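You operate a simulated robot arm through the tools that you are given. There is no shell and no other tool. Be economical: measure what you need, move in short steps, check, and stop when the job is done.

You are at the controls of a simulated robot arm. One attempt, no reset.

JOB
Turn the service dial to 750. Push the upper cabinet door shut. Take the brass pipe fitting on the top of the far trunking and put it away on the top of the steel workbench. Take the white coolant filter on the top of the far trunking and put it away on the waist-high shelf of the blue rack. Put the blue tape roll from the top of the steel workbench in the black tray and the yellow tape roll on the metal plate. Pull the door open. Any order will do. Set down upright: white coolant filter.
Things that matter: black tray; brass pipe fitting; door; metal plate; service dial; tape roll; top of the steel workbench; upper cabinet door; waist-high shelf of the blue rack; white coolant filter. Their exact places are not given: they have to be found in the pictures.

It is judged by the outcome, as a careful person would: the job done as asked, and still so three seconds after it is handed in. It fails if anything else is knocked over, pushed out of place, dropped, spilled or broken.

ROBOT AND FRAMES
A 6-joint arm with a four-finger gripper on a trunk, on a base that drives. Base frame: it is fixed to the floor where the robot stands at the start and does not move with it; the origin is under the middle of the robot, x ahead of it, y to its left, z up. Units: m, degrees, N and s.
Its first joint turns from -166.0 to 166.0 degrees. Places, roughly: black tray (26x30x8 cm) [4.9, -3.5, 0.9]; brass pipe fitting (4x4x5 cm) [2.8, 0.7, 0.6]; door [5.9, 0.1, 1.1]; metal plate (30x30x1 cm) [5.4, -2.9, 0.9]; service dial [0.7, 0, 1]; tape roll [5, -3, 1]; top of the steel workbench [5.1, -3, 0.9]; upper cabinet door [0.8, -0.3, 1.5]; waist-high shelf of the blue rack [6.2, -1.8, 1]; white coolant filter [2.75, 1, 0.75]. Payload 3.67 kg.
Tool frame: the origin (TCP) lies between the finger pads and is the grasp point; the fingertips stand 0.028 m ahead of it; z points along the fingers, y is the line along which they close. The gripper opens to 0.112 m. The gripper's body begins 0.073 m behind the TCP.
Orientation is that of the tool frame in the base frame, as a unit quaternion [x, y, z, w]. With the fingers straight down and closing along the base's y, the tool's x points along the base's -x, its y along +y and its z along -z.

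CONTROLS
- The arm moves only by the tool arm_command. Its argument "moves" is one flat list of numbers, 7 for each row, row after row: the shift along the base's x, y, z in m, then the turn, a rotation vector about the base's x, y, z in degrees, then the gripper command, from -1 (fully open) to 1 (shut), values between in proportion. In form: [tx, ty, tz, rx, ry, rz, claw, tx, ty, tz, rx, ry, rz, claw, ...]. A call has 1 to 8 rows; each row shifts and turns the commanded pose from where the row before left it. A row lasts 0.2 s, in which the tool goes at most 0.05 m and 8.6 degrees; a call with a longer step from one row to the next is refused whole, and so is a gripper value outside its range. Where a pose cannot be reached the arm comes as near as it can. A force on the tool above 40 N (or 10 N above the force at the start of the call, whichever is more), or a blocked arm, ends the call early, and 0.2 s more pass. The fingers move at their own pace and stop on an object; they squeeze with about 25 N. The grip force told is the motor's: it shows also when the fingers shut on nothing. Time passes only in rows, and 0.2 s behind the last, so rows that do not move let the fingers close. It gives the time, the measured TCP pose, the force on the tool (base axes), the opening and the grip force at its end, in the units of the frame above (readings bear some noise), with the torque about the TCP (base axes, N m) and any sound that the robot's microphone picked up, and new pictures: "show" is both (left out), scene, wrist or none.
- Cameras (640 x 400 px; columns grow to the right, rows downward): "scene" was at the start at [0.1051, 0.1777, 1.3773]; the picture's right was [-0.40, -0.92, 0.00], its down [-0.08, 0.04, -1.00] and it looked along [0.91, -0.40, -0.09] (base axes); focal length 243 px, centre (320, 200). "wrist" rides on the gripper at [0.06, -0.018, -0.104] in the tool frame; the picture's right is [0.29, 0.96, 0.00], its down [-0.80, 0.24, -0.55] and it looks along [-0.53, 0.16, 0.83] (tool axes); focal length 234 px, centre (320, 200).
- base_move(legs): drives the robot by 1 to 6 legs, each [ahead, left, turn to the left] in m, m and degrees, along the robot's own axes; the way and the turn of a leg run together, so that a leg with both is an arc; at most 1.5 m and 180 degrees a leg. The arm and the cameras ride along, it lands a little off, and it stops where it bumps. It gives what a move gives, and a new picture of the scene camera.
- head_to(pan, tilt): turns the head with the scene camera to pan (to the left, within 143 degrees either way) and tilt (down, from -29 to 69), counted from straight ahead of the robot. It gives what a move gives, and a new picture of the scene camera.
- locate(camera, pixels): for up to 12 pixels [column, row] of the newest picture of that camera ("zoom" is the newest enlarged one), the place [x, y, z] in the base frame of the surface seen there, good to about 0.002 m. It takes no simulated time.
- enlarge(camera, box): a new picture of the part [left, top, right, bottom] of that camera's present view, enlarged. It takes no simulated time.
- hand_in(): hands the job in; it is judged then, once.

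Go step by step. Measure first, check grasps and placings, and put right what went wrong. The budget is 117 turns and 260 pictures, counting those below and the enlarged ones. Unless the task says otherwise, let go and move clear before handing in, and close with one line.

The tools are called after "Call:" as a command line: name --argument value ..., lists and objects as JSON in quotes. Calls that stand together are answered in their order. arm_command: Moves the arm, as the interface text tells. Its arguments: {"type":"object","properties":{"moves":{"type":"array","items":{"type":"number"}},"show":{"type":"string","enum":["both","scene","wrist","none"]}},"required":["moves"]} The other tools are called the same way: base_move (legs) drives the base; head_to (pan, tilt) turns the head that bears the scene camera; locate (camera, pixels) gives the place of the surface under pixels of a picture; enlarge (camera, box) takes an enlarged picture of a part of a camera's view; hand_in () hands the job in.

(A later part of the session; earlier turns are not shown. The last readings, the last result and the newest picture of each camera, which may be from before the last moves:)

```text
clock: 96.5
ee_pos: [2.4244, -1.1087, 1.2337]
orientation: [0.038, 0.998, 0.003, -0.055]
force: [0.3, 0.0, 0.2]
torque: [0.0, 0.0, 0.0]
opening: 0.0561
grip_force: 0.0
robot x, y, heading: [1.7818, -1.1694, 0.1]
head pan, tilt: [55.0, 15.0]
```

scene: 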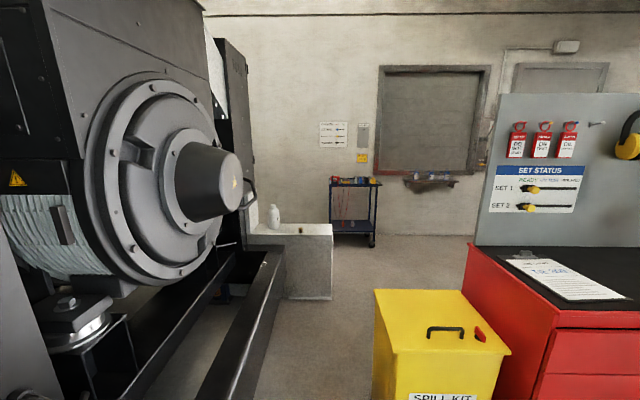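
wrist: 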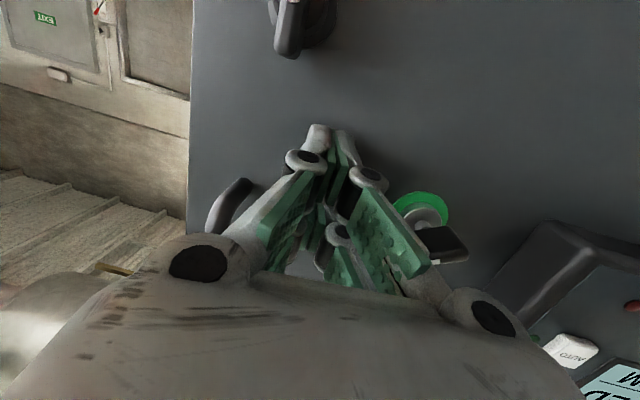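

The concrete trunking is at (290,255), with a white object at (272,217) and something small near (300,229). Zooming and measuring.

Call:
enlarge --camera "scene" --box '[235, 190, 345, 310]'

Call:
locate --camera "scene" --pixels '[[330, 298], [272, 222], [330, 228], [290, 298], [265, 262], [375, 310], [245, 330], [280, 240], [340, 245], [450, 260], [320, 270], [380, 390]]'

```text
3.33 times, centred on (290, 250) of scene
```

zoom: 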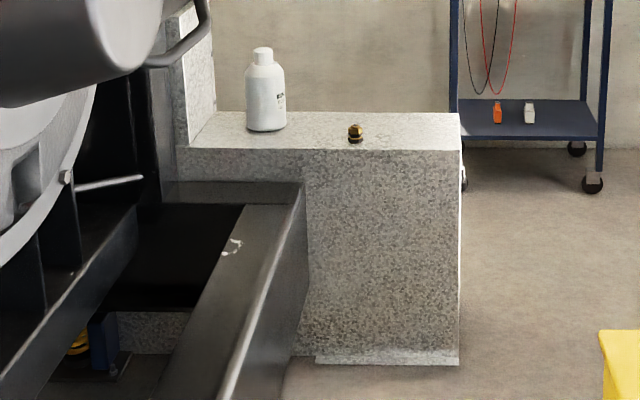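

```text
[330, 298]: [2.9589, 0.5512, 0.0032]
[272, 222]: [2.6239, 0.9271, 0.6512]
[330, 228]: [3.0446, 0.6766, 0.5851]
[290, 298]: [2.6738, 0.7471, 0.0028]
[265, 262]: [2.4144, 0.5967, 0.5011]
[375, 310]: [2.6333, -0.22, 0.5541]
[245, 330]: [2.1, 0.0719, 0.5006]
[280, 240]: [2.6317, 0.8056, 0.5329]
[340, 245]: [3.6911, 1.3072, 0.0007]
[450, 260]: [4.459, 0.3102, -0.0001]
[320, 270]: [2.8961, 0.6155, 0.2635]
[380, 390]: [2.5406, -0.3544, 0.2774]
```

The fitting and a white bottle-like object stand on the trunking, top z≈0.585. I'll get their coordinates, then look at the trolley, sign and workbench to plan a route round.

Call:
locate --camera "zoom" --pixels '[[265, 100], [265, 130], [355, 132], [355, 143], [263, 55], [455, 115], [455, 148], [190, 148], [205, 110], [460, 360], [330, 360]]'

Call:
head_to --pan -20 --tilt 15

Call:
locate --camera "scene" --pixels '[[210, 80], [130, 240], [260, 340], [200, 280], [280, 330], [300, 270], [330, 195], [400, 200], [470, 210], [330, 160], [420, 160], [500, 175]]'

```text
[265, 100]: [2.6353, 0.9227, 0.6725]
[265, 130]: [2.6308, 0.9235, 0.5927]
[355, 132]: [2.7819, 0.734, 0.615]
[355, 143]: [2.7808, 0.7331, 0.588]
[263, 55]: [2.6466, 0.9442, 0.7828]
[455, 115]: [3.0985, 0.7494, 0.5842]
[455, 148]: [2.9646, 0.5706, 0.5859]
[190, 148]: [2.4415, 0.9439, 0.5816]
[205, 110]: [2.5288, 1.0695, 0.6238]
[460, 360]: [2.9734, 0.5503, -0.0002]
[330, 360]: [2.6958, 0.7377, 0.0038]
```

```text
clock: 98.0
ee_pos: [2.4246, -1.109, 1.2343]
orientation: [0.038, 0.998, 0.003, -0.054]
force: [0.4, 0.7, 0.5]
torque: [0.0, 0.0, 0.02]
opening: 0.056
grip_force: 0.1
robot x, y, heading: [1.781, -1.1694, -0.0]
head pan, tilt: [-20.0, 15.0]
```

scene: 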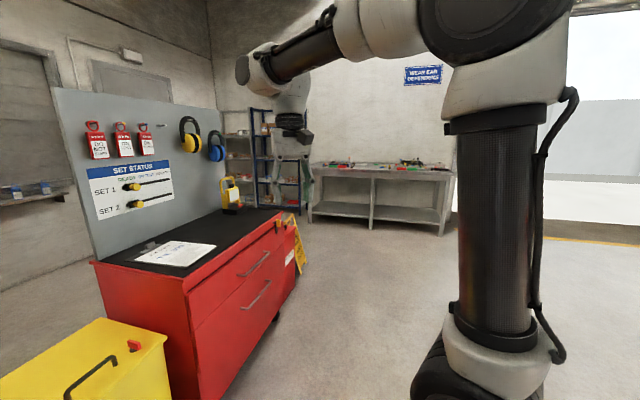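

```text
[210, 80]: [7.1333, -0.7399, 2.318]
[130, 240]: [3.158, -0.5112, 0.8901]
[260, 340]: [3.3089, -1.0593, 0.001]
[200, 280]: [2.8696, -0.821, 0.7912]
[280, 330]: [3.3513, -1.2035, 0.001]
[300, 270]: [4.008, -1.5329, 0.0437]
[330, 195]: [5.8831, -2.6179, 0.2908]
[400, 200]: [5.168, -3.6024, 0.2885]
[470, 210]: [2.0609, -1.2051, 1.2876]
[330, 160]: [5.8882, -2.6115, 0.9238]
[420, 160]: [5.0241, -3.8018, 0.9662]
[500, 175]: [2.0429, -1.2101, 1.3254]
```

Route: around the south end of the trolley and wet-floor sign, staying about 1 m off the bench, then up to (4.8,-0.3).

Call:
base_move --legs '[[0.71, -0.52, 0], [0.71, -0.52, 0], [0.8, 0.05, 0], [0.8, 0.05, 0]]'

Call:
head_to --pan 70 --tilt 20

```text
clock: 114.0
ee_pos: [5.3465, -2.0579, 1.2326]
orientation: [0.048, 0.997, 0.003, -0.057]
force: [0.1, 0.5, -0.5]
torque: [-0.01, -0.03, 0.03]
opening: 0.0561
grip_force: 0.1
robot x, y, heading: [4.7039, -2.1027, -0.6]
head pan, tilt: [-20.0, 15.0]
stopped in leg 4: the robot was blocked; the commanded pose is now the measured one
```

scene: 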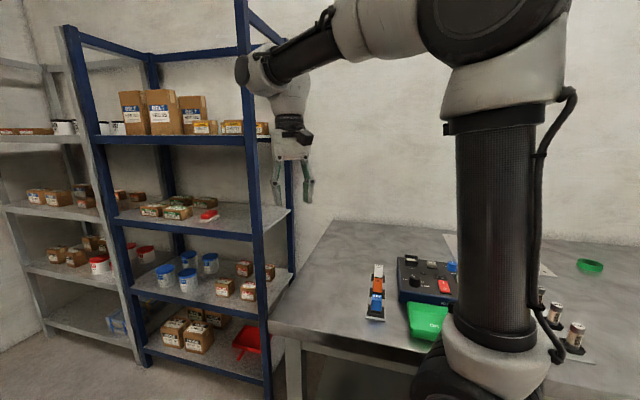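

```text
clock: 115.6
ee_pos: [5.3455, -2.0586, 1.2338]
orientation: [0.048, 0.997, 0.003, -0.057]
force: [0.2, -0.4, -0.2]
torque: [0.0, 0.03, 0.06]
opening: 0.0561
grip_force: 0.0
robot x, y, heading: [4.7078, -2.1048, -0.7]
head pan, tilt: [70.0, 20.0]
```

scene: 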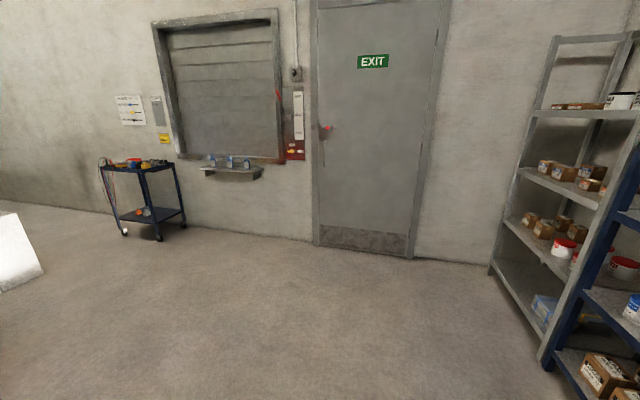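

The base touched something at the bench side (stopped). The view shows nothing displaced; the EXIT door, the rack and the bench are all visible. I'll back off and head for the trunking.

Call:
base_move --legs '[[-0.1, 0, 0], [0, 1.4, 0], [0, 0.4, 0], [0, 0, 135]]'

Call:
head_to --pan 10 --tilt 25

```text
clock: 118.6
ee_pos: [5.2501, -1.861, 1.2333]
orientation: [0.047, 0.997, 0.003, -0.056]
force: [-0.5, -0.3, -0.4]
torque: [-0.02, 0.01, 0.01]
opening: 0.0561
grip_force: 0.1
robot x, y, heading: [4.6075, -1.9091, -0.7]
head pan, tilt: [70.0, 20.0]
stopped in leg 2: the robot was blocked; the commanded pose is now the measured one
```

scene: 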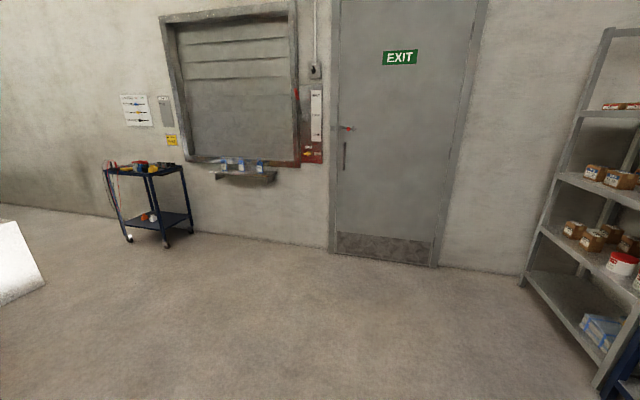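

```text
clock: 119.9
ee_pos: [5.2507, -1.8622, 1.2321]
orientation: [0.048, 0.997, 0.003, -0.055]
force: [-0.6, 0.3, -0.3]
torque: [-0.03, -0.05, 0.01]
opening: 0.0559
grip_force: 0.1
robot x, y, heading: [4.6062, -1.9063, -0.8]
head pan, tilt: [10.0, 25.0]
```

scene: 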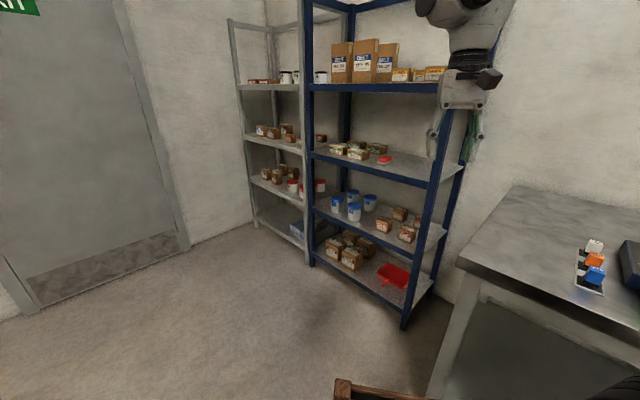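

Blocked moving left; the rear steps may be touching the wet-floor sign. I'll look back-left.

Call:
head_to --pan 140 --tilt 40

```text
clock: 122.0
ee_pos: [5.2494, -1.8619, 1.2314]
orientation: [0.047, 0.997, 0.003, -0.056]
force: [-0.9, -0.1, -0.4]
torque: [-0.01, -0.02, -0.04]
opening: 0.0561
grip_force: 0.0
robot x, y, heading: [4.6069, -1.9073, -0.7]
head pan, tilt: [140.0, 40.0]
```

scene: 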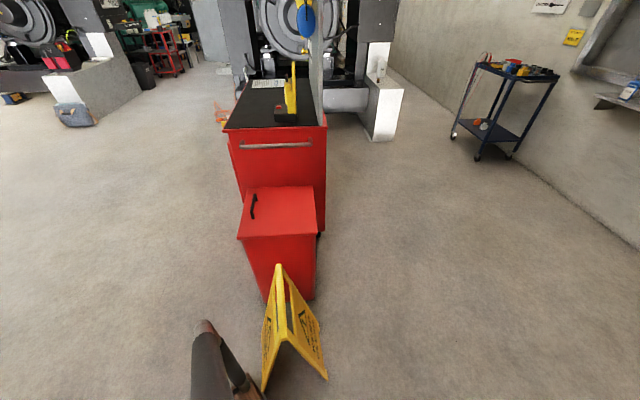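

Call:
locate --camera "scene" --pixels '[[264, 388], [324, 378], [279, 267], [205, 325], [240, 385], [200, 390], [315, 230], [322, 330], [262, 330]]'

Call:
enlarge --camera "scene" --box '[180, 250, 340, 400]'

```text
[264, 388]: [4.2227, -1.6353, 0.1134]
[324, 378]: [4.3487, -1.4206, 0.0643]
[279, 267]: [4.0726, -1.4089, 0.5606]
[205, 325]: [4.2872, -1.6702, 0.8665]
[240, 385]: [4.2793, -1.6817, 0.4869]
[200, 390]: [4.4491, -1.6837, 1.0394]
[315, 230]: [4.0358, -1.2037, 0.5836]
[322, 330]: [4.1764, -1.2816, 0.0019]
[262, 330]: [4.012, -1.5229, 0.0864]
```

```text
2.67 times, centred on (260, 325) of scene
```

zoom: 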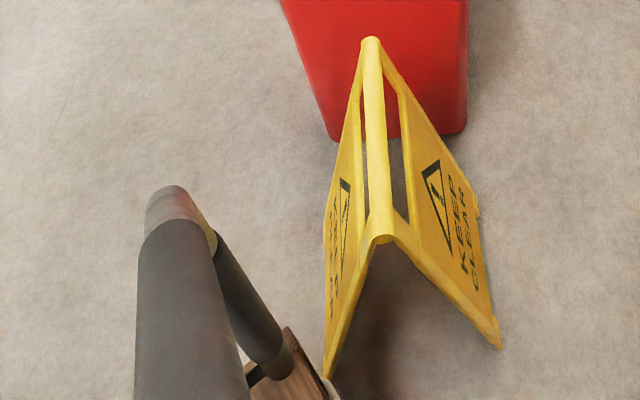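

The rear corner is within centimetres of the sign's foot at (4.22,-1.64), and the sign still stands. I'll ease away, turn parallel to the bench (54°) and drive out down the middle of the gap.

Call:
base_move --legs '[[0.05, -0.05, 0], [0, 0, 54.5], [1.5, 0, 0]]'

Call:
head_to --pan 90 --tilt 25

```text
clock: 132.4
ee_pos: [5.8931, -0.2275, 1.2321]
orientation: [-0.405, 0.912, -0.023, -0.051]
force: [-0.6, 0.4, 0.2]
torque: [-0.03, -0.03, 0.01]
opening: 0.056
grip_force: 0.0
robot x, y, heading: [5.5467, -0.7718, 52.7]
head pan, tilt: [140.0, 40.0]
```

scene: 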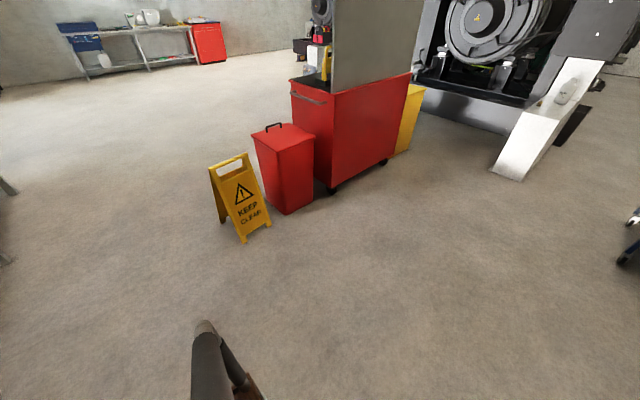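

```text
clock: 133.6
ee_pos: [5.8934, -0.2285, 1.2316]
orientation: [-0.405, 0.913, -0.022, -0.051]
force: [0.1, 0.5, -0.2]
torque: [-0.01, 0.01, -0.02]
opening: 0.056
grip_force: 0.1
robot x, y, heading: [5.5445, -0.7705, 52.8]
head pan, tilt: [90.0, 25.0]
```

scene: 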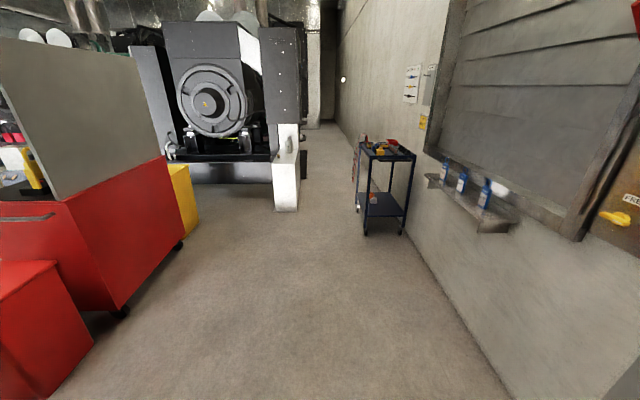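

The sign still stands and I'm now close to the EXIT door, so I'll do that now. Looking at it.

Call:
head_to --pan 5 --tilt 5

```text
clock: 135.2
ee_pos: [5.8919, -0.2286, 1.233]
orientation: [-0.406, 0.912, -0.023, -0.051]
force: [0.0, 0.1, 0.2]
torque: [0.01, 0.0, -0.01]
opening: 0.0559
grip_force: 0.1
robot x, y, heading: [5.5453, -0.7713, 52.7]
head pan, tilt: [5.0, 5.0]
```

scene: 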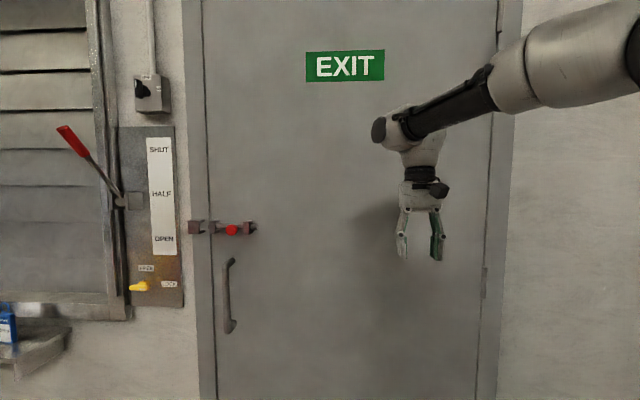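

There's a slide bolt with a red knob at (231,229) and a pull bar at (229,295). Zooming on both.

Call:
enlarge --camera "scene" --box '[180, 200, 280, 345]'

Call:
locate --camera "scene" --pixels '[[231, 229], [195, 227], [212, 228], [249, 228], [240, 229], [229, 263], [225, 295], [231, 327], [250, 290], [190, 290], [480, 300], [210, 100]]'

```text
2.76 times, centred on (230, 272) of scene
```

zoom: 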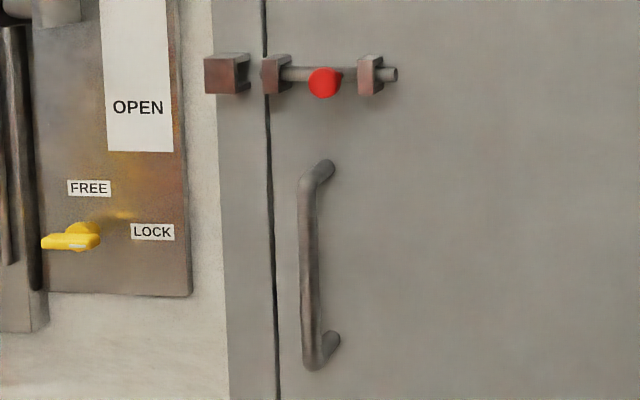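

```text
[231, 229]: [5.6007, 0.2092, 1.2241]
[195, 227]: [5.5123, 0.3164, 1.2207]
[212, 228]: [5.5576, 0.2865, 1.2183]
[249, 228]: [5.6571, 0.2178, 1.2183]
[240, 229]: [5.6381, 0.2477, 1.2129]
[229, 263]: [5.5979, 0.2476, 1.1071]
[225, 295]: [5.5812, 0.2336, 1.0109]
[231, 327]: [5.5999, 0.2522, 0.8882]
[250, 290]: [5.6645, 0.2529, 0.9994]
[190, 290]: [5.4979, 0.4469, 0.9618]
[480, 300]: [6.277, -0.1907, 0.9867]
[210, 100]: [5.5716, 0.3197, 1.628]
```

Call:
enlarge --camera "scene" --box '[186, 212, 266, 246]'

```text
8.00 times, centred on (226, 229) of scene
```

zoom: 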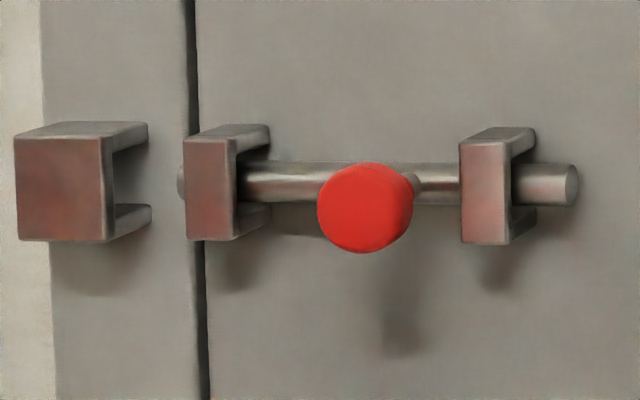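

The bolt's rod is already withdrawn from the keeper, so the door is free. It's hinged on the right near (6.29,-0.2), and the bar is at (5.59,0.24), z 0.89–1.10. I'll drive to about (4.97,-0.4) to stay clear of the swing and raise the tool to horizontal.

Call:
base_move --legs '[[-0.054, 0.681, 0], [0, 0, -8]]'

Call:
arm_command --moves '[0.005, 0, -0.01, 5.17, -6.15, 0, 0, 0.005, 0, -0.01, 5.17, -6.15, 0, 0, 0.005, 0, -0.01, 5.17, -6.15, 0, 0, 0.005, 0, -0.01, 5.17, -6.15, 0, 0, 0.005, 0, -0.01, 5.17, -6.15, 0, 0, 0.005, 0, -0.01, 5.17, -6.15, 0, 0, 0.005, 0, -0.01, 5.17, -6.15, 0, 0, 0.005, 0, -0.01, 5.17, -6.15, 0, 0]' --show "none"

Call:
arm_command --moves '[0, 0, -0.015, 5.17, -6.15, 0, 0, 0, 0, -0.015, 5.17, -6.15, 0, 0, 0, 0, -0.015, 5.17, -6.15, 0, 0, 0, 0, -0.015, 5.17, -6.15, 0, 0, 0, 0, -0.015, 0, 0, 7, 0, 0, 0, -0.015, 0, 0, 7, 0]' --show "both"

```text
clock: 139.6
ee_pos: [5.3971, 0.0893, 1.2328]
orientation: [-0.336, 0.94, -0.019, -0.052]
force: [0.6, 0.0, 0.3]
torque: [-0.03, 0.01, -0.01]
opening: 0.0561
grip_force: 0.1
robot x, y, heading: [4.9721, -0.3993, 44.1]
head pan, tilt: [5.0, 5.0]
```

scene: 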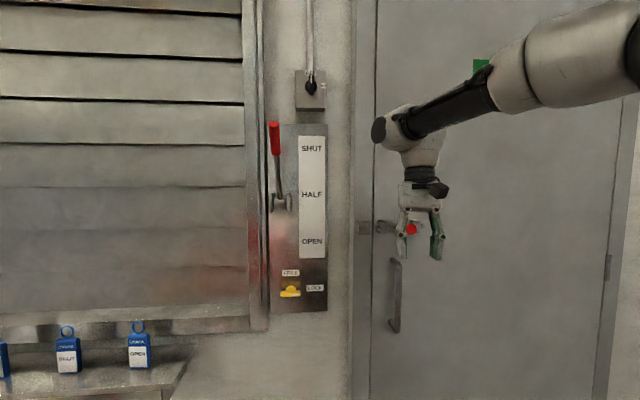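

```text
clock: 141.3
ee_pos: [5.4434, 0.1179, 1.1816]
orientation: [-0.295, 0.825, 0.168, 0.452]
force: [0.2, 0.1, -0.3]
torque: [-0.01, 0.01, 0.0]
opening: 0.0559
grip_force: 0.3
out of reach, approached as far as the arm can: row 7, 8
robot x, y, heading: [4.9735, -0.3994, 44.1]
head pan, tilt: [5.0, 5.0]
```

```text
clock: 142.8
ee_pos: [5.4476, 0.2182, 1.1613]
orientation: [-0.298, 0.643, 0.295, 0.64]
force: [-0.4, 0.6, 0.0]
torque: [0.02, -0.01, -0.01]
opening: 0.056
grip_force: 0.1
out of reach, approached as far as the arm can: row 1, 2, 3, 4, 5, 6
robot x, y, heading: [4.9732, -0.3942, 44.3]
head pan, tilt: [5.0, 5.0]
```

scene: 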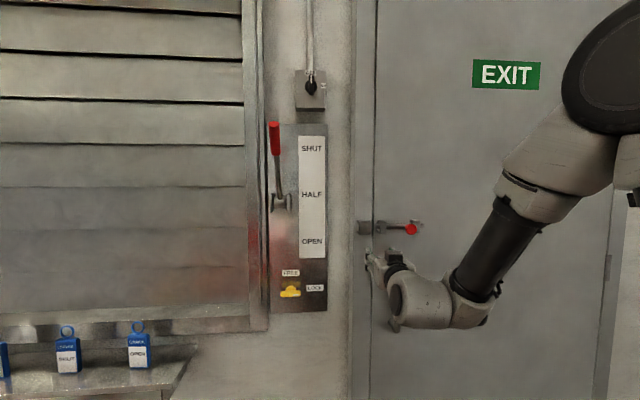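
wrist: 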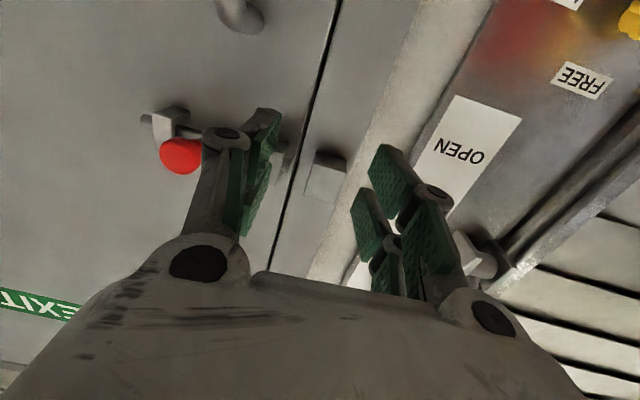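

The tool is level at heading 50°, about 15 cm off the door. Next, lower to z≈1.0 and line up in front of the bar.

Call:
arm_command --moves '[-0.01, -0.02, -0.03, 0, 0, 2, 0, 0, -0.01, -0.04, 0, 0, 2, 0, 0, 0, -0.045, 0, 0, 0, 0, 0, 0, -0.045, 0, 0, 0, 0, 0.03, -0.009, 0, 0, 0, 0, 0, 0.03, -0.009, 0, 0, 0, 0, 0, 0.03, -0.009, 0, 0, 0, 0, 0]' --show "both"

```text
clock: 144.3
ee_pos: [5.433, 0.2574, 1.0823]
orientation: [-0.331, 0.632, 0.289, 0.638]
force: [0.8, -0.3, -0.6]
torque: [-0.03, -0.03, -0.01]
opening: 0.056
grip_force: 0.0
out of reach, approached as far as the arm can: row 1, 2, 3, 4, 5, 6, 7
robot x, y, heading: [4.9723, -0.3967, 44.3]
head pan, tilt: [5.0, 5.0]
```

scene: 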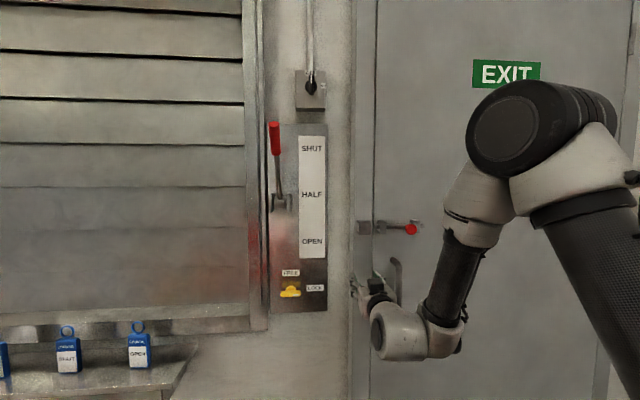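
wrist: 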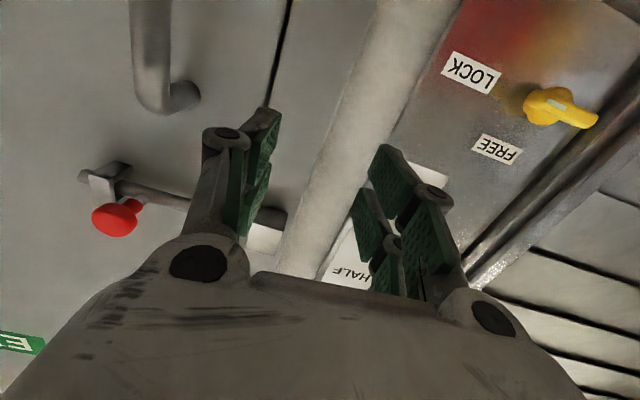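

At this height and radius the arm can't fold enough. I'll move the base back-right by about 14 cm, which also brings the fingers in front of the bar.

Call:
base_move --legs '[[-0.05, -0.134, 0]]'

Call:
arm_command --moves '[0.01, 0.01, -0.02, 0, 0, 2, 0, 0.01, 0.01, -0.02, 0, 0, 0, 0, 0.01, 0.01, -0.02, 0, 0, 0, 0, 0.007, 0.005, -0.02, 0, 0, 0, 0]' --show "both"

```text
clock: 145.7
ee_pos: [5.4916, 0.1253, 1.0828]
orientation: [-0.331, 0.632, 0.289, 0.638]
force: [-0.1, 0.5, -0.3]
torque: [0.01, 0.0, -0.03]
opening: 0.0559
grip_force: 0.0
robot x, y, heading: [5.0273, -0.5327, 44.1]
head pan, tilt: [5.0, 5.0]
```

scene: 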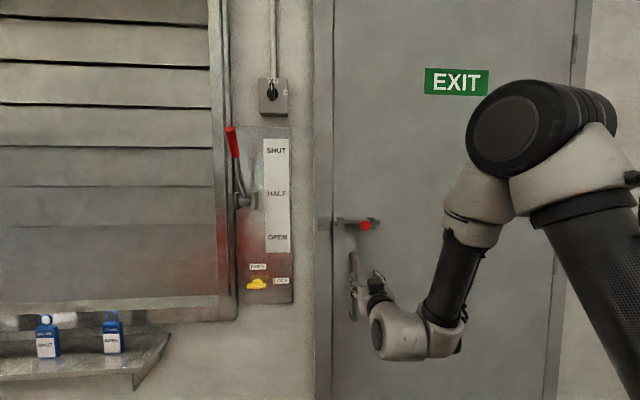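

```text
clock: 146.7
ee_pos: [5.4936, 0.1862, 1.0207]
orientation: [-0.345, 0.626, 0.294, 0.635]
force: [-0.5, 0.5, -0.6]
torque: [0.0, 0.01, -0.02]
opening: 0.056
grip_force: 0.1
out of reach, approached as far as the arm can: row 1, 2, 3, 4
robot x, y, heading: [5.0256, -0.532, 43.8]
head pan, tilt: [5.0, 5.0]
```

scene: 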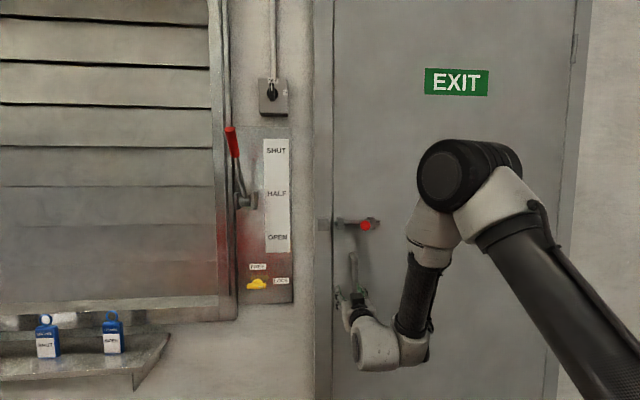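
wrist: 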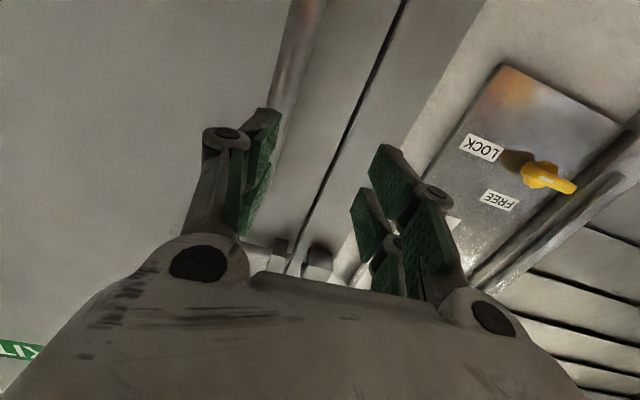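

Still at the fold limit (r≈0.86 at this height), but I only need to shift right about 4 cm and then go forward. Trying that with the gripper opened wider.

Call:
arm_command --moves '[0.009, -0.006, 0, 0, 0, 0, -0.4, 0.009, -0.006, 0, 0, 0, 0, -0.4, 0.009, -0.006, 0, 0, 0, 0, -0.4, 0.009, -0.006, 0, 0, 0, 0, -0.4]' --show "wrist"

Call:
locate --camera "wrist" --pixels '[[290, 50], [280, 80], [300, 20], [350, 90], [270, 110]]'

```text
clock: 147.7
ee_pos: [5.4972, 0.1872, 1.0368]
orientation: [-0.34, 0.628, 0.294, 0.635]
force: [-0.3, -0.9, -1.0]
torque: [-0.02, 0.0, -0.03]
opening: 0.0785
grip_force: 0.1
out of reach, approached as far as the arm can: row 1, 2, 3, 4
robot x, y, heading: [5.0273, -0.5283, 43.8]
head pan, tilt: [5.0, 5.0]
```

wrist: 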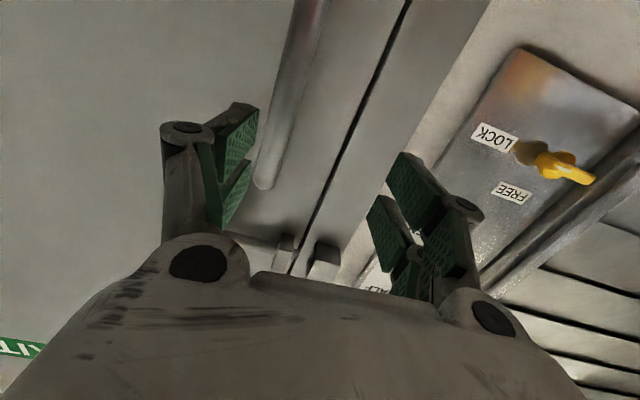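

```text
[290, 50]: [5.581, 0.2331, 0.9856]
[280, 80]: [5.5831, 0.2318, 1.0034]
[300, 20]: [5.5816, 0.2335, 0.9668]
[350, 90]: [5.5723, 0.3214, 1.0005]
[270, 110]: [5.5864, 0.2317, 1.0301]
```

The bar front is confirmed at (5.583,0.232). Since the arm is at its fold limit, I'll use the base to shift 4 cm right and then 9 cm forward onto the bar.

Call:
base_move --legs '[[0.008, -0.042, 0], [0.09, 0.016, 0]]'

Call:
arm_command --moves '[0, 0, 0, 0, 0, 0, -0.4]' --show "wrist"

```text
clock: 149.3
ee_pos: [5.5876, 0.2369, 1.0352]
orientation: [-0.34, 0.628, 0.295, 0.635]
force: [-0.1, 0.2, -0.5]
torque: [-0.02, 0.05, 0.0]
opening: 0.0783
grip_force: 0.1
robot x, y, heading: [5.1212, -0.4787, 44.3]
head pan, tilt: [5.0, 5.0]
```

scene: 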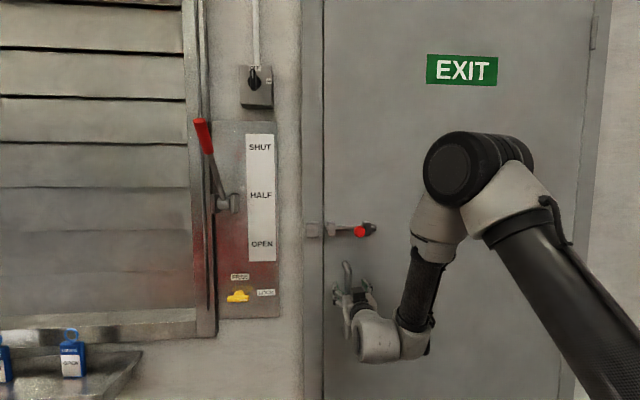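

```text
clock: 149.7
ee_pos: [5.5875, 0.2364, 1.0352]
orientation: [-0.34, 0.628, 0.295, 0.635]
force: [0.0, -0.9, 0.6]
torque: [0.01, -0.01, 0.01]
opening: 0.0783
grip_force: 0.0
robot x, y, heading: [5.1209, -0.4783, 43.9]
head pan, tilt: [5.0, 5.0]
```

wrist: 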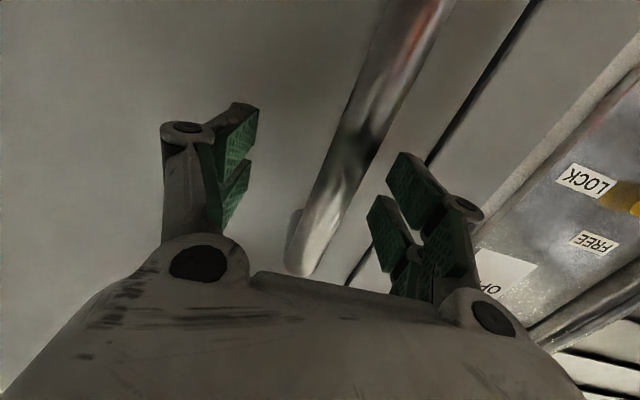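

The bar now passes between the fingers at about (340,150). Closing on it.

Call:
arm_command --moves '[0, 0, 0, 0, 0, 0, 0.2, 0, 0, 0, 0, 0, 0, 0.6, 0, 0, 0, 0, 0, 0, 1, 0, 0, 0, 0, 0, 0, 1]' --show "wrist"

```text
clock: 150.5
ee_pos: [5.5799, 0.2408, 1.0346]
orientation: [-0.345, 0.625, 0.301, 0.632]
force: [-9.4, 7.1, -1.1]
torque: [0.73, 1.22, 0.0]
opening: 0.0239
grip_force: 25.2
robot x, y, heading: [5.1174, -0.481, 43.9]
head pan, tilt: [5.0, 5.0]
stopped in row 3: the force on the tool passed its limit at 45 N (the readings are from after the stop); the commanded pose is now the measured one
```

wrist: 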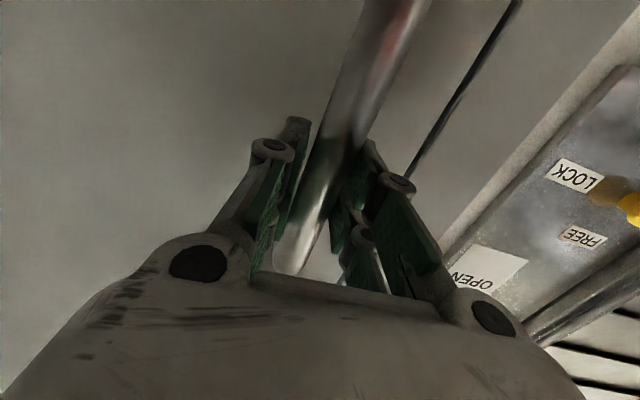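

Gripped at 24 mm. Now pulling the door gently with a short base move along the arc.

Call:
base_move --legs '[[-0.109, -0.035, 0]]'

```text
clock: 151.7
ee_pos: [5.5258, 0.1399, 1.0352]
orientation: [-0.345, 0.625, 0.298, 0.633]
force: [-29.0, 12.0, -5.7]
torque: [1.68, 1.65, 0.11]
opening: 0.0234
grip_force: 45.5
robot x, y, heading: [5.0621, -0.5801, 44.1]
head pan, tilt: [5.0, 5.0]
```

scene: 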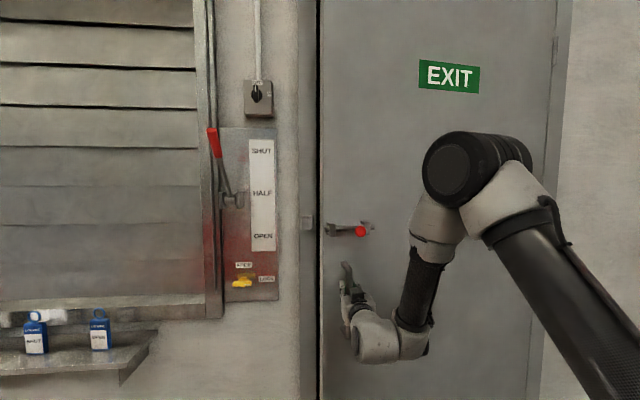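

The door is opening. Two more arc steps.

Call:
base_move --legs '[[-0.101, -0.054, 0], [-0.0965, -0.064, 0]]'

```text
clock: 152.8
ee_pos: [5.4922, 0.0545, 1.0349]
orientation: [-0.347, 0.624, 0.303, 0.631]
force: [-2.7, 0.2, -0.4]
torque: [1.55, 2.1, -0.02]
opening: 0.0232
grip_force: 45.7
robot x, y, heading: [5.0387, -0.6671, 44.4]
head pan, tilt: [5.0, 5.0]
stopped in leg 1: the force on the tool passed its limit at 43 N (the readings are from after the stop); the commanded pose is now the measured one
```

scene: 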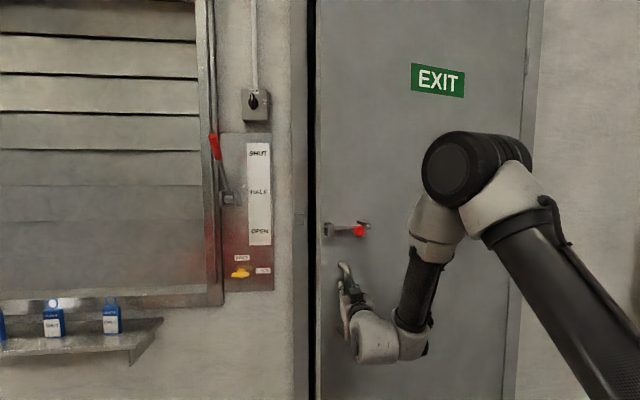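

Call:
base_move --legs '[[-0.0625, -0.175, 8], [-0.0625, -0.175, 8]]'

```text
clock: 154.0
ee_pos: [5.4754, -0.0022, 1.0352]
orientation: [-0.374, 0.608, 0.332, 0.616]
force: [-2.1, 1.7, -0.8]
torque: [1.36, 2.25, -0.06]
opening: 0.0231
grip_force: 44.5
robot x, y, heading: [5.0819, -0.7586, 48.6]
head pan, tilt: [5.0, 5.0]
stopped in leg 1: the force on the tool passed its limit at 45 N (the readings are from after the stop); the commanded pose is now the measured one
```

scene: 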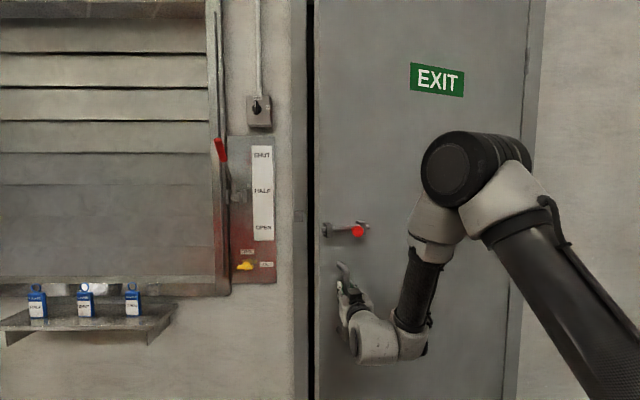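

The door is about 18° open; the base legs trip the force limit only marginally. I'll continue with shorter arc legs.

Call:
base_move --legs '[[-0.0606, -0.035, 0]]'

Call:
base_move --legs '[[-0.0576, -0.0397, 0]]'

Call:
base_move --legs '[[-0.0543, -0.0443, 0]]'

```text
clock: 155.1
ee_pos: [5.4627, -0.072, 1.0358]
orientation: [-0.376, 0.607, 0.331, 0.617]
force: [-2.9, 0.2, -0.1]
torque: [1.56, 1.79, -0.1]
opening: 0.0233
grip_force: 45.1
robot x, y, heading: [5.0674, -0.827, 48.6]
head pan, tilt: [5.0, 5.0]
```

scene: 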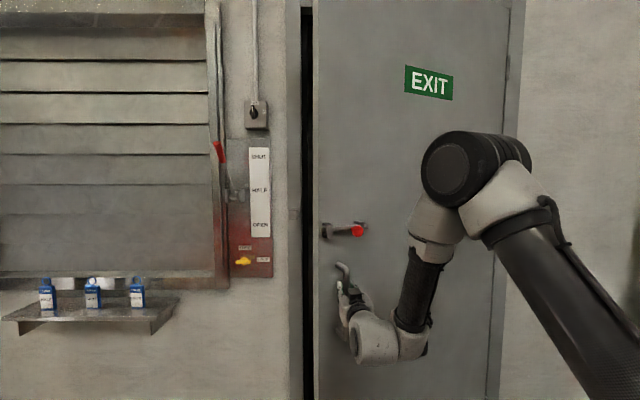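

```text
clock: 156.1
ee_pos: [5.4544, -0.1411, 1.0361]
orientation: [-0.376, 0.607, 0.331, 0.617]
force: [1.4, -1.8, -0.9]
torque: [1.47, 1.83, -0.1]
opening: 0.0234
grip_force: 44.8
robot x, y, heading: [5.0593, -0.8987, 48.5]
head pan, tilt: [5.0, 5.0]
```

scene: 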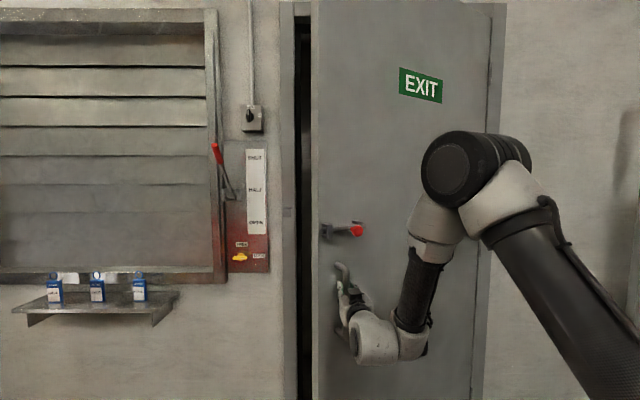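

```text
clock: 157.1
ee_pos: [5.4511, -0.212, 1.0348]
orientation: [-0.374, 0.608, 0.332, 0.617]
force: [9.0, -1.0, -1.5]
torque: [1.47, 1.78, -0.15]
opening: 0.0232
grip_force: 44.7
robot x, y, heading: [5.0575, -0.9713, 48.3]
head pan, tilt: [5.0, 5.0]
```

scene: 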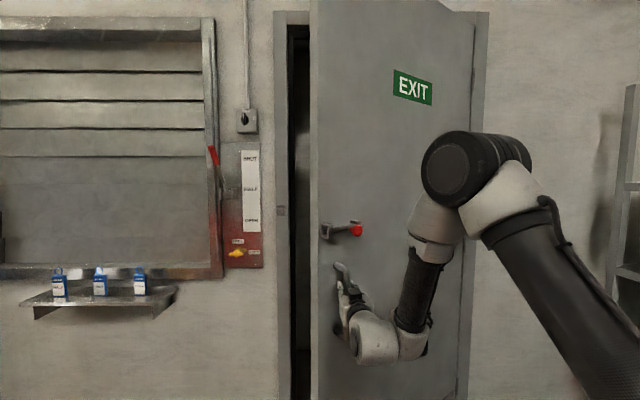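

Working well; about 33° open. Four more steps along the arc.

Call:
base_move --legs '[[-0.049, -0.0503, 0]]'

Call:
base_move --legs '[[-0.0462, -0.0525, 0]]'

Call:
base_move --legs '[[-0.0418, -0.0561, 0]]'

Call:
base_move --legs '[[-0.0375, -0.0592, 0]]'

```text
clock: 158.1
ee_pos: [5.4566, -0.282, 1.0354]
orientation: [-0.374, 0.608, 0.33, 0.618]
force: [-13.1, -2.8, -2.7]
torque: [1.41, 1.9, -0.05]
opening: 0.0235
grip_force: 45.1
robot x, y, heading: [5.0622, -1.0382, 48.3]
head pan, tilt: [5.0, 5.0]
```

scene: 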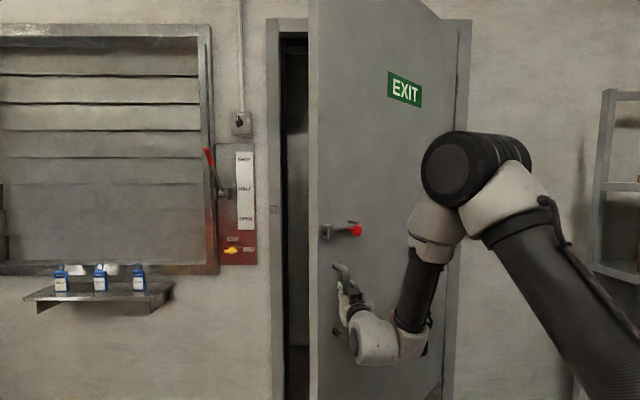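

```text
clock: 159.1
ee_pos: [5.467, -0.3503, 1.0356]
orientation: [-0.374, 0.608, 0.332, 0.617]
force: [2.3, -1.3, -1.0]
torque: [1.43, 1.82, -0.09]
opening: 0.0234
grip_force: 45.3
robot x, y, heading: [5.0749, -1.1069, 48.6]
head pan, tilt: [5.0, 5.0]
```

scene: 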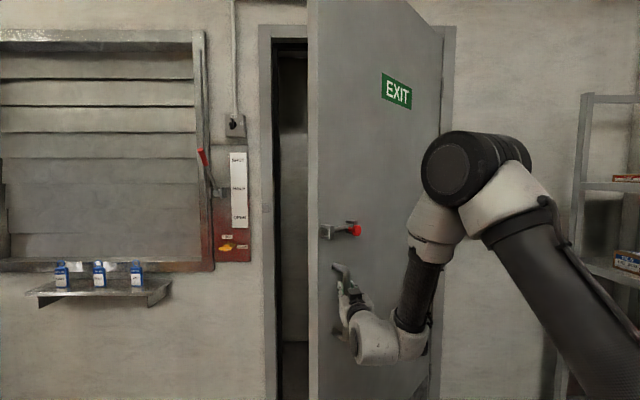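

```text
clock: 160.1
ee_pos: [5.4839, -0.4199, 1.0351]
orientation: [-0.373, 0.608, 0.331, 0.617]
force: [27.2, 6.2, 0.3]
torque: [1.23, 1.85, -0.13]
opening: 0.0232
grip_force: 45.7
robot x, y, heading: [5.0855, -1.1777, 48.6]
head pan, tilt: [5.0, 5.0]
```

scene: 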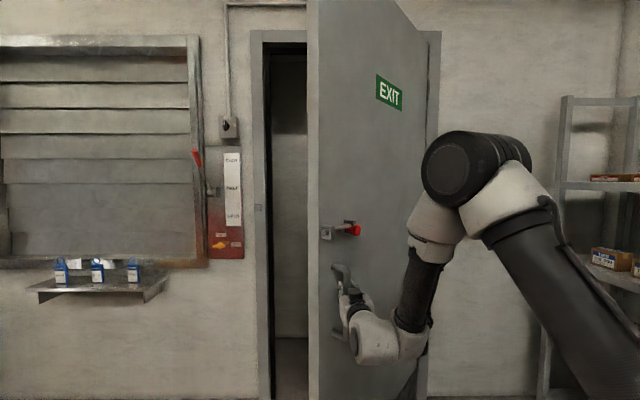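

```text
clock: 161.2
ee_pos: [5.5046, -0.4867, 1.0353]
orientation: [-0.372, 0.609, 0.329, 0.618]
force: [25.7, 8.9, -4.8]
torque: [1.19, 1.96, -0.12]
opening: 0.0229
grip_force: 45.3
robot x, y, heading: [5.1077, -1.2443, 48.3]
head pan, tilt: [5.0, 5.0]
```

scene: 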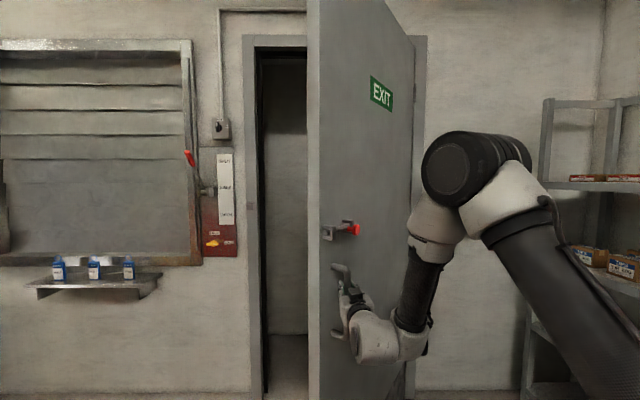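

About 51° open. Three more steps.

Call:
base_move --legs '[[-0.0245, -0.0638, 0]]'

Call:
base_move --legs '[[-0.022, -0.0631, 0]]'

Call:
base_move --legs '[[-0.0205, -0.0617, 0]]'

```text
clock: 162.3
ee_pos: [5.5321, -0.5497, 1.0349]
orientation: [-0.373, 0.609, 0.333, 0.616]
force: [-4.1, -2.8, 1.0]
torque: [1.4, 2.23, -0.04]
opening: 0.023
grip_force: 45.6
robot x, y, heading: [5.1381, -1.3031, 48.5]
head pan, tilt: [5.0, 5.0]
stopped in leg 1: the force on the tool passed its limit at 42 N (the readings are from after the stop); the commanded pose is now the measured one
```

scene: 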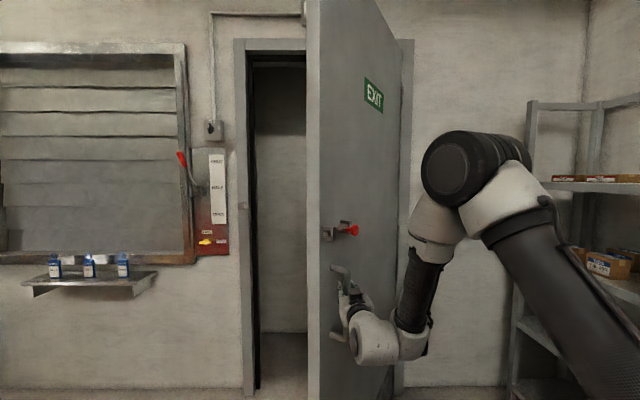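

```text
clock: 163.3
ee_pos: [5.5633, -0.6086, 1.0351]
orientation: [-0.374, 0.608, 0.331, 0.617]
force: [-24.6, -15.4, 2.0]
torque: [1.24, 1.98, -0.01]
opening: 0.0228
grip_force: 44.8
robot x, y, heading: [5.1661, -1.3629, 48.6]
head pan, tilt: [5.0, 5.0]
```

scene: 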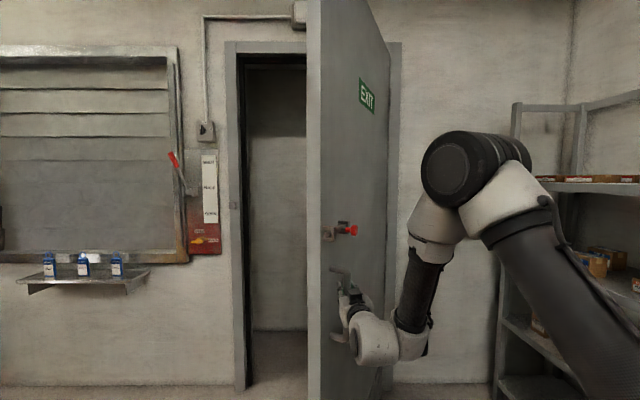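

```text
clock: 164.3
ee_pos: [5.5989, -0.6659, 1.0352]
orientation: [-0.372, 0.609, 0.331, 0.617]
force: [18.9, 11.4, 8.8]
torque: [1.06, 2.02, -0.1]
opening: 0.0226
grip_force: 45.3
robot x, y, heading: [5.2032, -1.4177, 48.6]
head pan, tilt: [5.0, 5.0]
```

scene: 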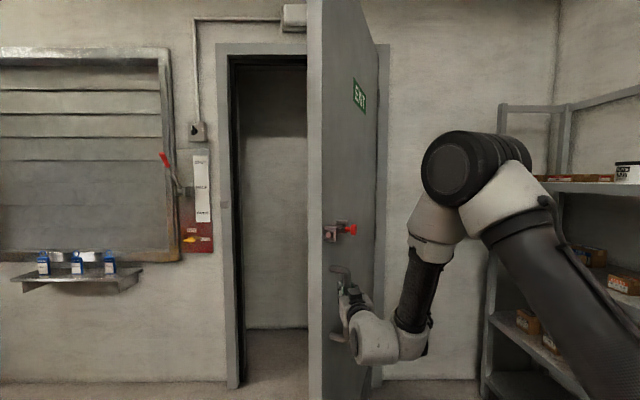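

About 65° open. One more step, then release and back straight off the bar.

Call:
base_move --legs '[[-0.0145, -0.058, 0]]'

Call:
arm_command --moves '[0, 0, 0, 0, 0, 0, 0.3, 0, 0, 0, 0, 0, 0, -0.3, 0, 0, 0, 0, 0, 0, -0.6, 0, 0, 0, 0, 0, 0, -0.6]' --show "wrist"

```text
clock: 165.3
ee_pos: [5.6339, -0.714, 1.0355]
orientation: [-0.371, 0.609, 0.331, 0.617]
force: [22.6, 17.5, -1.2]
torque: [1.08, 1.96, -0.1]
opening: 0.023
grip_force: 45.4
robot x, y, heading: [5.2353, -1.4682, 48.6]
head pan, tilt: [5.0, 5.0]
```

scene: 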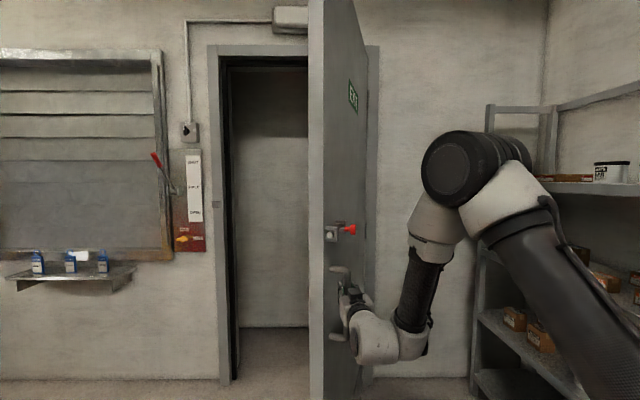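

```text
clock: 166.3
ee_pos: [5.6336, -0.715, 1.036]
orientation: [-0.371, 0.609, 0.332, 0.617]
force: [0.3, -0.6, 0.0]
torque: [-0.04, 0.0, -0.01]
opening: 0.0896
grip_force: 0.0
robot x, y, heading: [5.235, -1.4664, 48.3]
head pan, tilt: [5.0, 5.0]
```

wrist: 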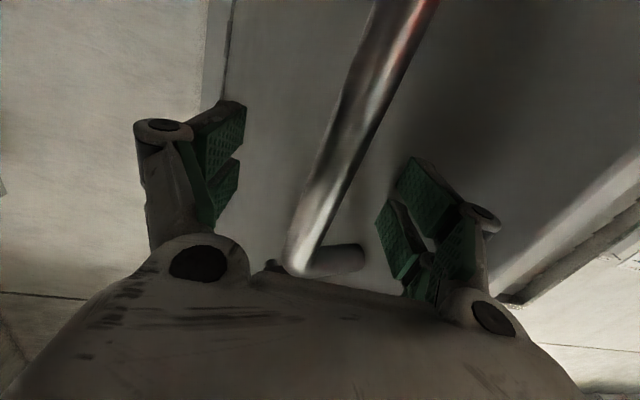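

The bar is free between the open fingers. Back straight off 30 cm along the tool axis.

Call:
base_move --legs '[[-0.294, -0.061, 0], [0.05, 0.2, 0]]'

Call:
arm_command --moves '[-0.01, -0.01, 0.03, -7.1, 4.1, 0, -0.6, -0.01, -0.01, 0.03, -7.1, 4.1, 0, -0.6, -0.01, -0.01, 0.03, -7.1, 4.1, 0, -0.6, -0.01, -0.01, 0.02, -7.1, 4.1, 0, -0.6, -0.01, -0.01, 0.02, -7.1, 4.1, 0, -0.6, -0.01, -0.01, 0.02, -7.1, 4.1, 0, -0.6, -0.01, -0.01, 0.02, -7.1, 4.1, 0, -0.6, -0.01, -0.01, 0.02, -7.1, 4.1, 0, -0.6]' --show "none"

Call:
arm_command --moves '[0, -0.01, 0.02, -7.1, 4.1, 0, -0.6, 0, -0.01, 0.02, -7.1, 4.1, 0, -0.6, 0, -0.01, 0.01, -7.1, 4.1, 0, -0.6]' --show "scene"

```text
clock: 169.6
ee_pos: [5.3663, -0.8046, 1.0368]
orientation: [-0.372, 0.608, 0.333, 0.617]
force: [0.6, 0.3, -0.3]
torque: [0.03, -0.03, 0.0]
opening: 0.0896
grip_force: 0.1
robot x, y, heading: [4.9681, -1.5585, 48.8]
head pan, tilt: [5.0, 5.0]
```

scene: 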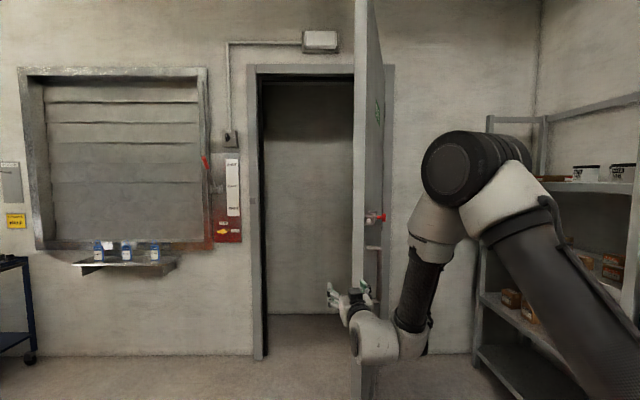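

```text
clock: 171.4
ee_pos: [5.2861, -0.8856, 1.2259]
orientation: [-0.513, 0.834, 0.093, 0.178]
force: [-0.4, 0.1, 0.4]
torque: [0.02, 0.0, 0.0]
opening: 0.0895
grip_force: 0.1
robot x, y, heading: [4.9706, -1.5581, 48.5]
head pan, tilt: [5.0, 5.0]
```

```text
clock: 172.2
ee_pos: [5.2873, -0.9129, 1.2768]
orientation: [-0.523, 0.852, -0.008, -0.009]
force: [-0.2, -0.6, -0.1]
torque: [0.06, -0.02, 0.0]
opening: 0.0897
grip_force: 0.0
robot x, y, heading: [4.972, -1.5616, 48.7]
head pan, tilt: [5.0, 5.0]
```

scene: 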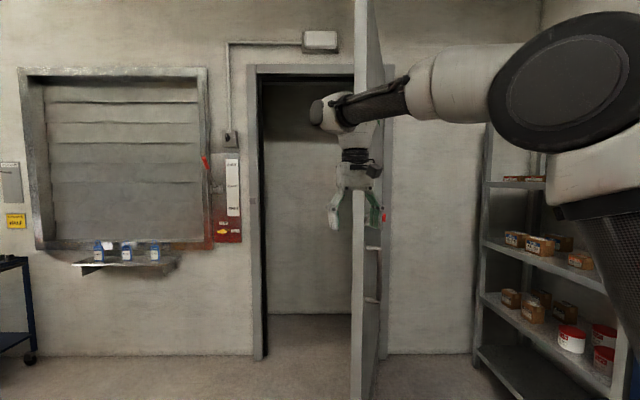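

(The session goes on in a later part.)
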